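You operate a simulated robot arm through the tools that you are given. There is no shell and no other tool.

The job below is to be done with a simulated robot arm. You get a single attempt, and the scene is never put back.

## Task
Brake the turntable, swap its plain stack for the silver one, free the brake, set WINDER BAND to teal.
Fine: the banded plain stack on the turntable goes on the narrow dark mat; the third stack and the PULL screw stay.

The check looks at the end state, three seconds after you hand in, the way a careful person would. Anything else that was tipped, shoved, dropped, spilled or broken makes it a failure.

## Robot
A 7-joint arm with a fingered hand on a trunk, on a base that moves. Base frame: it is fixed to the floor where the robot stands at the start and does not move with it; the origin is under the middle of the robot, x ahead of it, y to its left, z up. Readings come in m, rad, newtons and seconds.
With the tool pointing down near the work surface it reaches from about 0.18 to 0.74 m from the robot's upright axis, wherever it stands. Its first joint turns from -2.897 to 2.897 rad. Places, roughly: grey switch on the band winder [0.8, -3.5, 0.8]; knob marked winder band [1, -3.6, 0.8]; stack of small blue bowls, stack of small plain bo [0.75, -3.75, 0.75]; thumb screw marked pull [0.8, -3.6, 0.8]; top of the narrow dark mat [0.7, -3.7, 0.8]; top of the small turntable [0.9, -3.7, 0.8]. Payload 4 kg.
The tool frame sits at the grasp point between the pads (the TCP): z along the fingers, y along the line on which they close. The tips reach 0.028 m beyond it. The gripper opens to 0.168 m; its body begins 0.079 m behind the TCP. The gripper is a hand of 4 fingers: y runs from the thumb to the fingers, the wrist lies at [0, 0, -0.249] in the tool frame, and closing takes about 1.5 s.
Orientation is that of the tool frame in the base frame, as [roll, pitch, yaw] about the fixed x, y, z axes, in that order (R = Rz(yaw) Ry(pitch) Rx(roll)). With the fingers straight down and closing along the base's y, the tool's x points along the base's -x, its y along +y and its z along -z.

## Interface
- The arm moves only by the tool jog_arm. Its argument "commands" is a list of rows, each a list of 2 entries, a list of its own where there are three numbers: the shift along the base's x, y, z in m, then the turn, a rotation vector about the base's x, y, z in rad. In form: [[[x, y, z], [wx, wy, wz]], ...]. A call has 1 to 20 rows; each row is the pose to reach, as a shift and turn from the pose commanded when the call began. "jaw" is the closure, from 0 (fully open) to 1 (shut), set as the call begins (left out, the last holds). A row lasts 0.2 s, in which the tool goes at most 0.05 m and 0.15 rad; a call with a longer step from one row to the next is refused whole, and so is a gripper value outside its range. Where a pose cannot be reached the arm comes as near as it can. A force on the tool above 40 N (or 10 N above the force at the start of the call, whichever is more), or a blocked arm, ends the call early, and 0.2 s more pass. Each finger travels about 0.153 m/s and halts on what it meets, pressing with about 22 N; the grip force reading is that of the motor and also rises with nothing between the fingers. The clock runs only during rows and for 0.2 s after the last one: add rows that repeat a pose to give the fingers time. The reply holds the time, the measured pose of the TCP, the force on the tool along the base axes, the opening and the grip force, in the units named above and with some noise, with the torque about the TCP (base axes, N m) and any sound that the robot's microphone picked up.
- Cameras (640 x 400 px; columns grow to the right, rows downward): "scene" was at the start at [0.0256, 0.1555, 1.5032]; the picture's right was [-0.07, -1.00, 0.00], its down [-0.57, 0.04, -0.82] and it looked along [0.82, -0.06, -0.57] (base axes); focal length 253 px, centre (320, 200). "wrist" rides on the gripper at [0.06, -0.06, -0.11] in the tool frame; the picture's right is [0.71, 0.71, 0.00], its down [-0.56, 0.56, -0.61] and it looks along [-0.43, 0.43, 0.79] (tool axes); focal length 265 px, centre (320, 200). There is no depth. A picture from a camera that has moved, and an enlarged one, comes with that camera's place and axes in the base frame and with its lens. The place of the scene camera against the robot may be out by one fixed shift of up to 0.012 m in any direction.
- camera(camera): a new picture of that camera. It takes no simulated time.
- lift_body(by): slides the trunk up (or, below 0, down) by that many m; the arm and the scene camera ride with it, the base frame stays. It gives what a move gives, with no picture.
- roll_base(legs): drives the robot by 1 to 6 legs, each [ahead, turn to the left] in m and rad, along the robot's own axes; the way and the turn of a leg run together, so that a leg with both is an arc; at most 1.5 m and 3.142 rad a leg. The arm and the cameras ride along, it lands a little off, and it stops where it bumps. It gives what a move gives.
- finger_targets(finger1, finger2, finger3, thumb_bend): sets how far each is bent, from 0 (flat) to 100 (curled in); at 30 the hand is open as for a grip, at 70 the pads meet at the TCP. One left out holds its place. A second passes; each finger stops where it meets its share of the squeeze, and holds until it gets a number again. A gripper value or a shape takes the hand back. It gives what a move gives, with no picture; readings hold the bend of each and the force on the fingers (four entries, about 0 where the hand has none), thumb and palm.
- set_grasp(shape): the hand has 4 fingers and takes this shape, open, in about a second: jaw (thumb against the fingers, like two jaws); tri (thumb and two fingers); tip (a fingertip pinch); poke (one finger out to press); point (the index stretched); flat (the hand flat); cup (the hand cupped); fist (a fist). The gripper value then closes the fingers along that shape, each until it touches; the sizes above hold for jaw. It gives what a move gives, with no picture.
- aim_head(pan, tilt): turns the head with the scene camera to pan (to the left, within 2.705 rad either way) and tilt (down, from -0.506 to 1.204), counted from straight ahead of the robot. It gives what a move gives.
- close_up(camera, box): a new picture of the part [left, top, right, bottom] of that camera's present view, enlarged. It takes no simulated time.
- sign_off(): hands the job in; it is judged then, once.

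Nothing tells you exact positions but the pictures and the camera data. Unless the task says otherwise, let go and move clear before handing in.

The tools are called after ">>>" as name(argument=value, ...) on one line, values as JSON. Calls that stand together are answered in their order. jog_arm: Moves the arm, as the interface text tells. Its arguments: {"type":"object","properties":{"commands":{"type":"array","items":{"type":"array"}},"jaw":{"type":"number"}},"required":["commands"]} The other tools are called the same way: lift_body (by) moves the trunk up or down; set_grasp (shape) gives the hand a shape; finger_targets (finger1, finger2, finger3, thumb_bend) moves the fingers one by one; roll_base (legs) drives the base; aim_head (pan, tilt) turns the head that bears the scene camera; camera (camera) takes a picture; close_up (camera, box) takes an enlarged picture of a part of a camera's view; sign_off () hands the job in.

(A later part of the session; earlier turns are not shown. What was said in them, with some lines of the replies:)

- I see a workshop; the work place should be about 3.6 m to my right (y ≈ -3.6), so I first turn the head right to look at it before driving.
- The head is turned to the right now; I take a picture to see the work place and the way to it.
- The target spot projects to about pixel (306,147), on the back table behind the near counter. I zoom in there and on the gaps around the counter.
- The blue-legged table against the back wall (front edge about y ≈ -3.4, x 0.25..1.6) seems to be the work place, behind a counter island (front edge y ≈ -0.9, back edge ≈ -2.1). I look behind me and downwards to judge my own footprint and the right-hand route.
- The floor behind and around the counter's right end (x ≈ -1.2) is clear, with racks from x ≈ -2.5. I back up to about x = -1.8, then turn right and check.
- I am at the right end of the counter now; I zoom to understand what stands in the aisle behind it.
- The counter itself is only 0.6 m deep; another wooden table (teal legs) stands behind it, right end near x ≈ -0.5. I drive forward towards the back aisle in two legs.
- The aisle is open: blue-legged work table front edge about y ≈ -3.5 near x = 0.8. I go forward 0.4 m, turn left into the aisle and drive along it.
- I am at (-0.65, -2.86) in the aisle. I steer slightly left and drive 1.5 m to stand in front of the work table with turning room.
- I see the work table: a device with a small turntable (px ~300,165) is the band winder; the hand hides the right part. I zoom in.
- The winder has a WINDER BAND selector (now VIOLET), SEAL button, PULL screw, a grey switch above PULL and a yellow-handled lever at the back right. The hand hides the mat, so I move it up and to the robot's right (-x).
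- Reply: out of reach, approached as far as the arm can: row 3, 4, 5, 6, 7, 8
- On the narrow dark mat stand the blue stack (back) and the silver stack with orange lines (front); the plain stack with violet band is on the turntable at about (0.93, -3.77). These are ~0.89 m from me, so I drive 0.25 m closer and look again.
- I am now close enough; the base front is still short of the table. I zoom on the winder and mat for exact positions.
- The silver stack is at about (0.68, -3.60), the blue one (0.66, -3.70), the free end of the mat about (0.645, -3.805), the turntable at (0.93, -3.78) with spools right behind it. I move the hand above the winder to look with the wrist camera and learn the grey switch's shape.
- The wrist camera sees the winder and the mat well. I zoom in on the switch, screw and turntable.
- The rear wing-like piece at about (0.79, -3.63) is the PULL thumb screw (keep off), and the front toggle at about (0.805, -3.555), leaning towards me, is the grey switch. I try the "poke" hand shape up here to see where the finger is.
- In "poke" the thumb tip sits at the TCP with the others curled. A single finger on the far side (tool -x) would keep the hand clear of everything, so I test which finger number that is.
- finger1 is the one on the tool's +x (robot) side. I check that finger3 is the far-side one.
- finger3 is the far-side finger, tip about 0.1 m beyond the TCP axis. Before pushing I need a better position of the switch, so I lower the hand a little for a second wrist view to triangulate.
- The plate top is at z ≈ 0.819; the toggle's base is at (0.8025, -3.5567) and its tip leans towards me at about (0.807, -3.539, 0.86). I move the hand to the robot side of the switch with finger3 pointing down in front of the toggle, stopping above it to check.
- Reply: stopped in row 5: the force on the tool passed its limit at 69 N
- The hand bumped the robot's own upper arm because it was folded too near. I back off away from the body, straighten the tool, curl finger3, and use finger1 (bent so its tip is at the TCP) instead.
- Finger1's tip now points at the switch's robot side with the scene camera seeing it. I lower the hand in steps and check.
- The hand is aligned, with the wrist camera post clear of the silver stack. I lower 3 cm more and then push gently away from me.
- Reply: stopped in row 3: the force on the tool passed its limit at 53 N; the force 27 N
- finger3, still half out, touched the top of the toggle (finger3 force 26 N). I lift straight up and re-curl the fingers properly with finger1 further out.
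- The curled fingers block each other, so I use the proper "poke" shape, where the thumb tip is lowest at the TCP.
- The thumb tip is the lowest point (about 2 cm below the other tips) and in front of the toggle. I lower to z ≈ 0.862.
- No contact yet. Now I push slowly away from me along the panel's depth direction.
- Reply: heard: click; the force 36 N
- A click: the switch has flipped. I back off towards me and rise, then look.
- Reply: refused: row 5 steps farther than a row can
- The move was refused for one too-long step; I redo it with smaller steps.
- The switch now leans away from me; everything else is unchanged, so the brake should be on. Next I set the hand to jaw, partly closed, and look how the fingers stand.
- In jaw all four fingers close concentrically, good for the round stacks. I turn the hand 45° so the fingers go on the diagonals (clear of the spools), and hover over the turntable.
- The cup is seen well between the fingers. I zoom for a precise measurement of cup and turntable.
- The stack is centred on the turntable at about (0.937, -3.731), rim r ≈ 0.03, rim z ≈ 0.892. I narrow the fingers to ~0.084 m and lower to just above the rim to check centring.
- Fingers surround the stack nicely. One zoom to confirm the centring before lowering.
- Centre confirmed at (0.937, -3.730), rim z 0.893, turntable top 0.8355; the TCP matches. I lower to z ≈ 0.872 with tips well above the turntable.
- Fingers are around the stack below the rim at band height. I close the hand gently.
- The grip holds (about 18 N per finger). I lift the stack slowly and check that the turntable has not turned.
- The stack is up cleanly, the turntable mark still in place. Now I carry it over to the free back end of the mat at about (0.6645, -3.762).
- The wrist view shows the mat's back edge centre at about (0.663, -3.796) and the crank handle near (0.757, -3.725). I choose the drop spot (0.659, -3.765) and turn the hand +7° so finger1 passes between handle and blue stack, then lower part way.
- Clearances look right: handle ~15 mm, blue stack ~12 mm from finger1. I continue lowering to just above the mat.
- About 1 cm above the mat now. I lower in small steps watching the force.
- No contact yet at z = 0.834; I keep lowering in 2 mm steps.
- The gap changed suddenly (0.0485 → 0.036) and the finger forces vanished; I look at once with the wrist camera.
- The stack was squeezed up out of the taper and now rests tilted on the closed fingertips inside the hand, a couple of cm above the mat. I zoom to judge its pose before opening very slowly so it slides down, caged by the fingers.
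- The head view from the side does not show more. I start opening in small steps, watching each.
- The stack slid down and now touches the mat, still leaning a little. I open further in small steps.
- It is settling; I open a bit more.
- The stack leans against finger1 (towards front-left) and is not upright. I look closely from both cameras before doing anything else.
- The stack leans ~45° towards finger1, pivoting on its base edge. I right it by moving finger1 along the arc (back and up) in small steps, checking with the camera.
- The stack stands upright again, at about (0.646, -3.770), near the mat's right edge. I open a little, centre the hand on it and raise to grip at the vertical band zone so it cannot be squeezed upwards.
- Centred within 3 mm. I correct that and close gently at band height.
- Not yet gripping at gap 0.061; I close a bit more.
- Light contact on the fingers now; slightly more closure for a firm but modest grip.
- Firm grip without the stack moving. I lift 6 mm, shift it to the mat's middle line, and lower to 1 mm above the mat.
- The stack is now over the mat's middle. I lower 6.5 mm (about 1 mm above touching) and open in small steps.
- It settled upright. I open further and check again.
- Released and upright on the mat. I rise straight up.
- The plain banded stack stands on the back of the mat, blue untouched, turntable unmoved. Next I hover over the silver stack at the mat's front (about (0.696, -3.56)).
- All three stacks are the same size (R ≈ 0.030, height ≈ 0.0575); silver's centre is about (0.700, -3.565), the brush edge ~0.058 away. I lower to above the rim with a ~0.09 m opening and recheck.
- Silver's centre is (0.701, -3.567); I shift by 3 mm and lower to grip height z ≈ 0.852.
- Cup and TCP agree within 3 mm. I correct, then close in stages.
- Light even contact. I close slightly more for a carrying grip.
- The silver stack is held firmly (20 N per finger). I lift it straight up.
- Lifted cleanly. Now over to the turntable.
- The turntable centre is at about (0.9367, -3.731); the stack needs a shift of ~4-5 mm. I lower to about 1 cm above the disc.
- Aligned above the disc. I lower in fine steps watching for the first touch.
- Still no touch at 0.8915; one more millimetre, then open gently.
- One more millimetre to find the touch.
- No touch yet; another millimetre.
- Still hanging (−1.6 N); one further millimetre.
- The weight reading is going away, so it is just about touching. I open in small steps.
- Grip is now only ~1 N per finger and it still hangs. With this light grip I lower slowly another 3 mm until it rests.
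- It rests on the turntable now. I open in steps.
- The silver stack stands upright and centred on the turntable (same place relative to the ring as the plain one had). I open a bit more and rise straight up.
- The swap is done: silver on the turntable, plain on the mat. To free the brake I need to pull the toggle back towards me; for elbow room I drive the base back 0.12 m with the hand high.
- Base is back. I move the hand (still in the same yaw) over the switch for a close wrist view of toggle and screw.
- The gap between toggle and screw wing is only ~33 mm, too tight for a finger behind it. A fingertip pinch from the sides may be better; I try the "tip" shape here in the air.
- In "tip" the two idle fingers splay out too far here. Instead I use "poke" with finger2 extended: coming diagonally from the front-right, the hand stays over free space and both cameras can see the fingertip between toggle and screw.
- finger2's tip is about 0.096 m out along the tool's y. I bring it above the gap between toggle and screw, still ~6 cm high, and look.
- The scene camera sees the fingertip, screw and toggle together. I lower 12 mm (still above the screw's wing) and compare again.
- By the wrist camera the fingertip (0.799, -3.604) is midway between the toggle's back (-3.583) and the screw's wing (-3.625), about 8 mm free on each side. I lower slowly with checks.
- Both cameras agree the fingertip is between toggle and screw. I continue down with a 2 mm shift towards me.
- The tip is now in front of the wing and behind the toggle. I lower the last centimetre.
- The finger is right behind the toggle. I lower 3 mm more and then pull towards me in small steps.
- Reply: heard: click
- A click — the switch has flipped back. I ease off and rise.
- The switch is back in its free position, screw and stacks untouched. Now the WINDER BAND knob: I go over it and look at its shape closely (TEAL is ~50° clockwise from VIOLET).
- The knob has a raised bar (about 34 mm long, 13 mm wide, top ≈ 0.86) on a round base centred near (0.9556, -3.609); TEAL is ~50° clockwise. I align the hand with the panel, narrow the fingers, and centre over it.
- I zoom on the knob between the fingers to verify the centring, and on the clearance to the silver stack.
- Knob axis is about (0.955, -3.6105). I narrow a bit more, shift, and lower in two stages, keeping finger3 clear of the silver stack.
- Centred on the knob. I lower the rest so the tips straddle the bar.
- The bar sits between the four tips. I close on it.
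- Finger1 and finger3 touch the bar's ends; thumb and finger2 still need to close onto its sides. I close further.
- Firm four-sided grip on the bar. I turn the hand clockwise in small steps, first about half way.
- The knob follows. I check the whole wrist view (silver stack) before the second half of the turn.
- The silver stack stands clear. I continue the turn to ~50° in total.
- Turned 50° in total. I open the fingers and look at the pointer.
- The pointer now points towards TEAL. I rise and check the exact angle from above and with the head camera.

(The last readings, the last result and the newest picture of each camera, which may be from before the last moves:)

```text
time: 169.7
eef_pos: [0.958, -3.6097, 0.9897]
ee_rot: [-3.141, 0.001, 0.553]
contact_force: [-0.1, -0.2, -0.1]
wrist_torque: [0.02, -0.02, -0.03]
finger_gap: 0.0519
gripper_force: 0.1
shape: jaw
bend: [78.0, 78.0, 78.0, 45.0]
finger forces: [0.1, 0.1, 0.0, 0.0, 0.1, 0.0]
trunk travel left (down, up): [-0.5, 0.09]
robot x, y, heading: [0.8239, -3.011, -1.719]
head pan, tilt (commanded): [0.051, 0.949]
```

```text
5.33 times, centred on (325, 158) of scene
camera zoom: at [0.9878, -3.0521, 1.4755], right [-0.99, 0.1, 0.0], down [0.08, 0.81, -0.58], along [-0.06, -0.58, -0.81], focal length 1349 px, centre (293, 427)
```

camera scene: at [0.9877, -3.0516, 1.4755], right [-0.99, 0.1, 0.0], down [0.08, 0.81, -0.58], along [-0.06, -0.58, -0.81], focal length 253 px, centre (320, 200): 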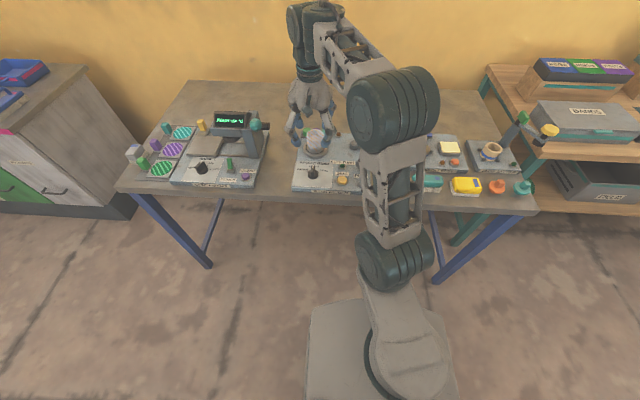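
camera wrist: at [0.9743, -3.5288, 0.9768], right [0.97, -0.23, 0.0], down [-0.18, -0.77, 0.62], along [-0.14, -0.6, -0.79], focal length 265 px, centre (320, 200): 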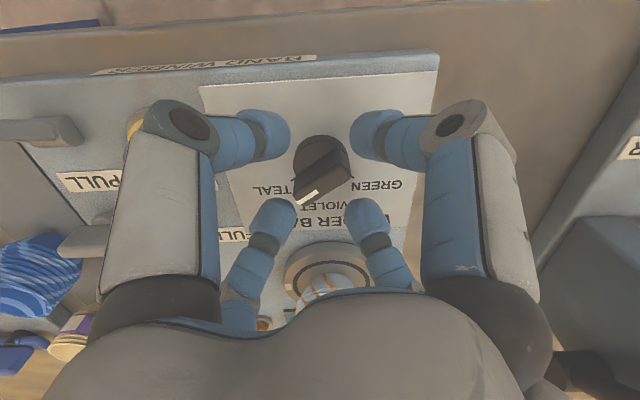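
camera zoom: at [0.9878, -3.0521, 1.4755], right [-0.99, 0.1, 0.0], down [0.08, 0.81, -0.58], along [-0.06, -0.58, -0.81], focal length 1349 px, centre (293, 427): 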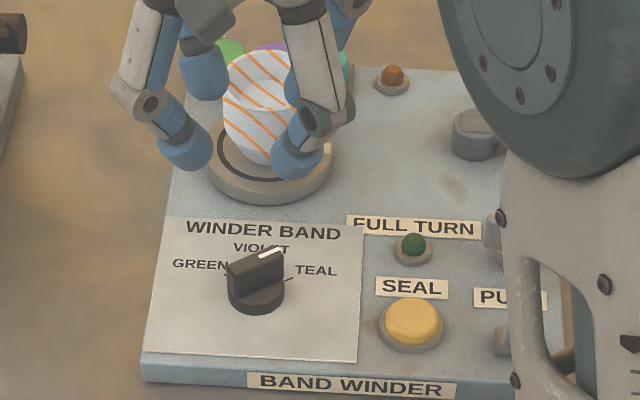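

The pointer stands at ~50° from VIOLET, right at the TEAL tick (±1°). I raise the hand clear and view the whole table for a final check.

>>> jog_arm(commands=[[[0, 0.01, 0.03], [0, 0, 0]], [[0, 0.02, 0.06], [0, 0, 0]], [[-0.01, 0.04, 0.09], [0, 0, 0]], [[-0.03, 0.06, 0.11], [0, 0, 0]], [[-0.06, 0.09, 0.12], [0, 0, 0]], [[-0.1, 0.11, 0.13], [0, 0, 0]], [[-0.14, 0.12, 0.13], [0, 0, 0]], [[-0.18, 0.12, 0.13], [0, 0, 0]], [[-0.22, 0.12, 0.13], [0, 0, 0]], [[-0.26, 0.12, 0.13], [0, 0, 0]], [[-0.3, 0.12, 0.13], [0, 0, 0]], [[-0.34, 0.12, 0.13], [0, 0, 0]], [[-0.34, 0.12, 0.13], [0, 0, 0]]])

>>> camera(camera="scene")

>>> close_up(camera="scene", box=[280, 110, 420, 200])

>>> close_up(camera="scene", box=[285, 125, 345, 185])

>>> close_up(camera="scene", box=[340, 110, 420, 190])

```text
time: 172.5
eef_pos: [0.6151, -3.4942, 1.1204]
ee_rot: [3.141, 0.001, 0.553]
contact_force: [-0.7, -0.3, 0.9]
wrist_torque: [0.01, 0.01, -0.02]
finger_gap: 0.0515
gripper_force: 0.2
shape: jaw
bend: [78.0, 78.0, 78.0, 45.0]
finger forces: [0.0, 0.1, 0.0, 0.1, 0.0, 0.0]
trunk travel left (down, up): [-0.5, 0.09]
robot x, y, heading: [0.8295, -3.0124, -1.723]
head pan, tilt (commanded): [0.051, 0.949]
```

```text
taken
camera scene: at [0.9874, -3.0521, 1.4755], right [-0.99, 0.1, 0.0], down [0.08, 0.81, -0.58], along [-0.06, -0.58, -0.81], focal length 253 px, centre (320, 200)
```

scene: 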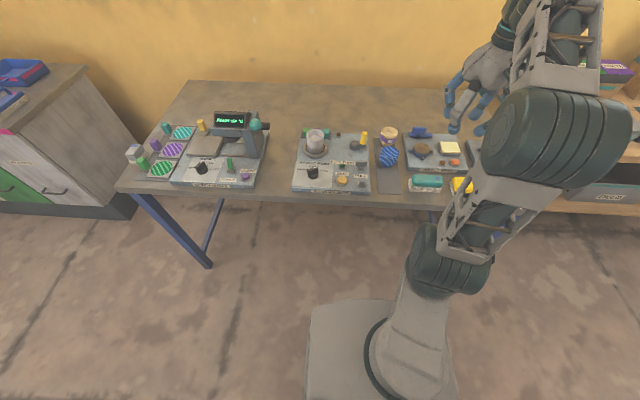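

```text
4.44 times, centred on (350, 155) of scene
camera zoom: at [0.9874, -3.0521, 1.4755], right [-0.99, 0.1, 0.0], down [0.08, 0.81, -0.58], along [-0.06, -0.58, -0.81], focal length 1124 px, centre (187, 400)
```

zoom: 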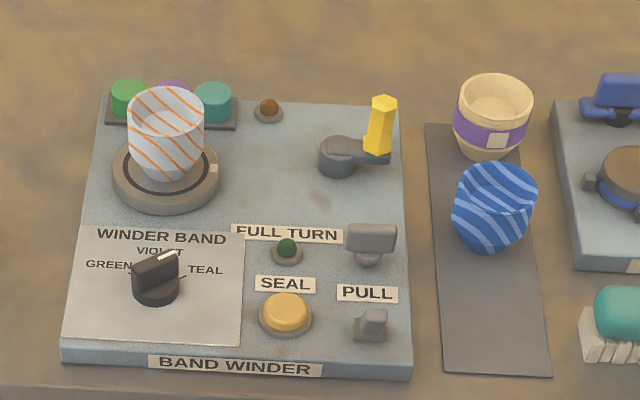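

```text
6.67 times, centred on (315, 155) of scene
camera zoom: at [0.9874, -3.0521, 1.4755], right [-0.99, 0.1, 0.0], down [0.08, 0.81, -0.58], along [-0.06, -0.58, -0.81], focal length 1686 px, centre (353, 500)
```

zoom: 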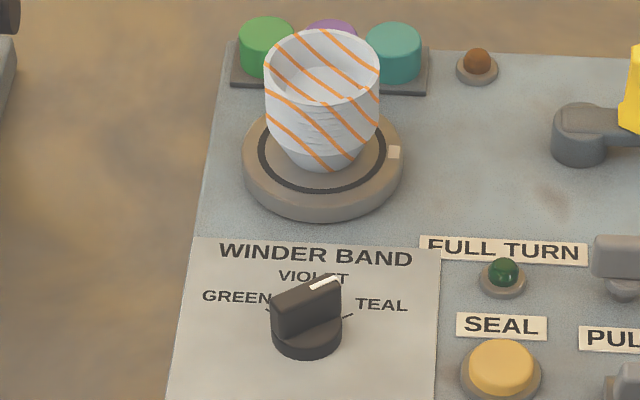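

```text
5.00 times, centred on (380, 150) of scene
camera zoom: at [0.9874, -3.0521, 1.4755], right [-0.99, 0.1, 0.0], down [0.08, 0.81, -0.58], along [-0.06, -0.58, -0.81], focal length 1264 px, centre (20, 450)
```

zoom: 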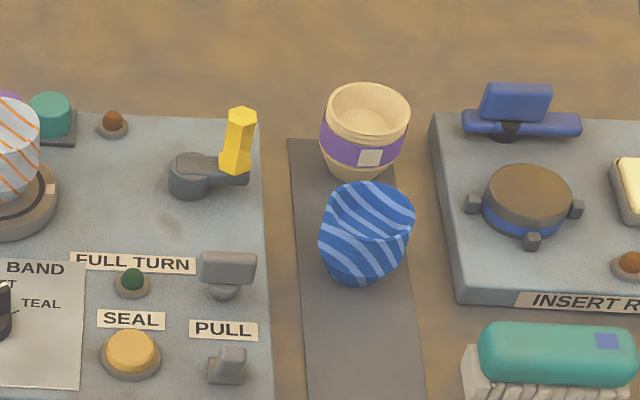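

The final view shows the silver stack on the turntable and the banded plain stack on the mat. The switch is back in its starting position, the knob is at TEAL, and the blue stack, PULL screw, crank and buttons look unchanged. The hand is clear, so I hand in.

>>> sign_off()

```text
The job is handed in.
```

I've handed the job in with every step you asked for done. Two things could count against it: a bad moment with the plain stack, and a brake I couldn't confirm directly.

- **Swap:** the silver stack stands upright and centred on the turntable. The banded plain stack stands on the back end of the narrow dark mat.
- **Brake:** I flipped the grey switch on before the swap and back afterwards, and heard a click both times. No lamp or label shows the brake state. I took the grey switch to be the brake and its starting position to be "free".
- **WINDER BAND:** I turned the knob clockwise from VIOLET until its pointer lined up with the TEAL mark, within about 1° by the camera. I heard no click when it turned.
- **Left alone:** the blue stack, PULL screw, SEAL button and crank look the same as at the start.

**Plain stack slip:** while I was setting it down, the plain stack popped up in the fingers and leaned about 45° inside the hand. I stood it upright, gripped it again and put it down nearer the middle of the mat. It stayed within the fingers and looks undamaged.

The amber and FULL TURN lamps went out when I lifted the plain stack off, and they stayed dark with the silver one on.
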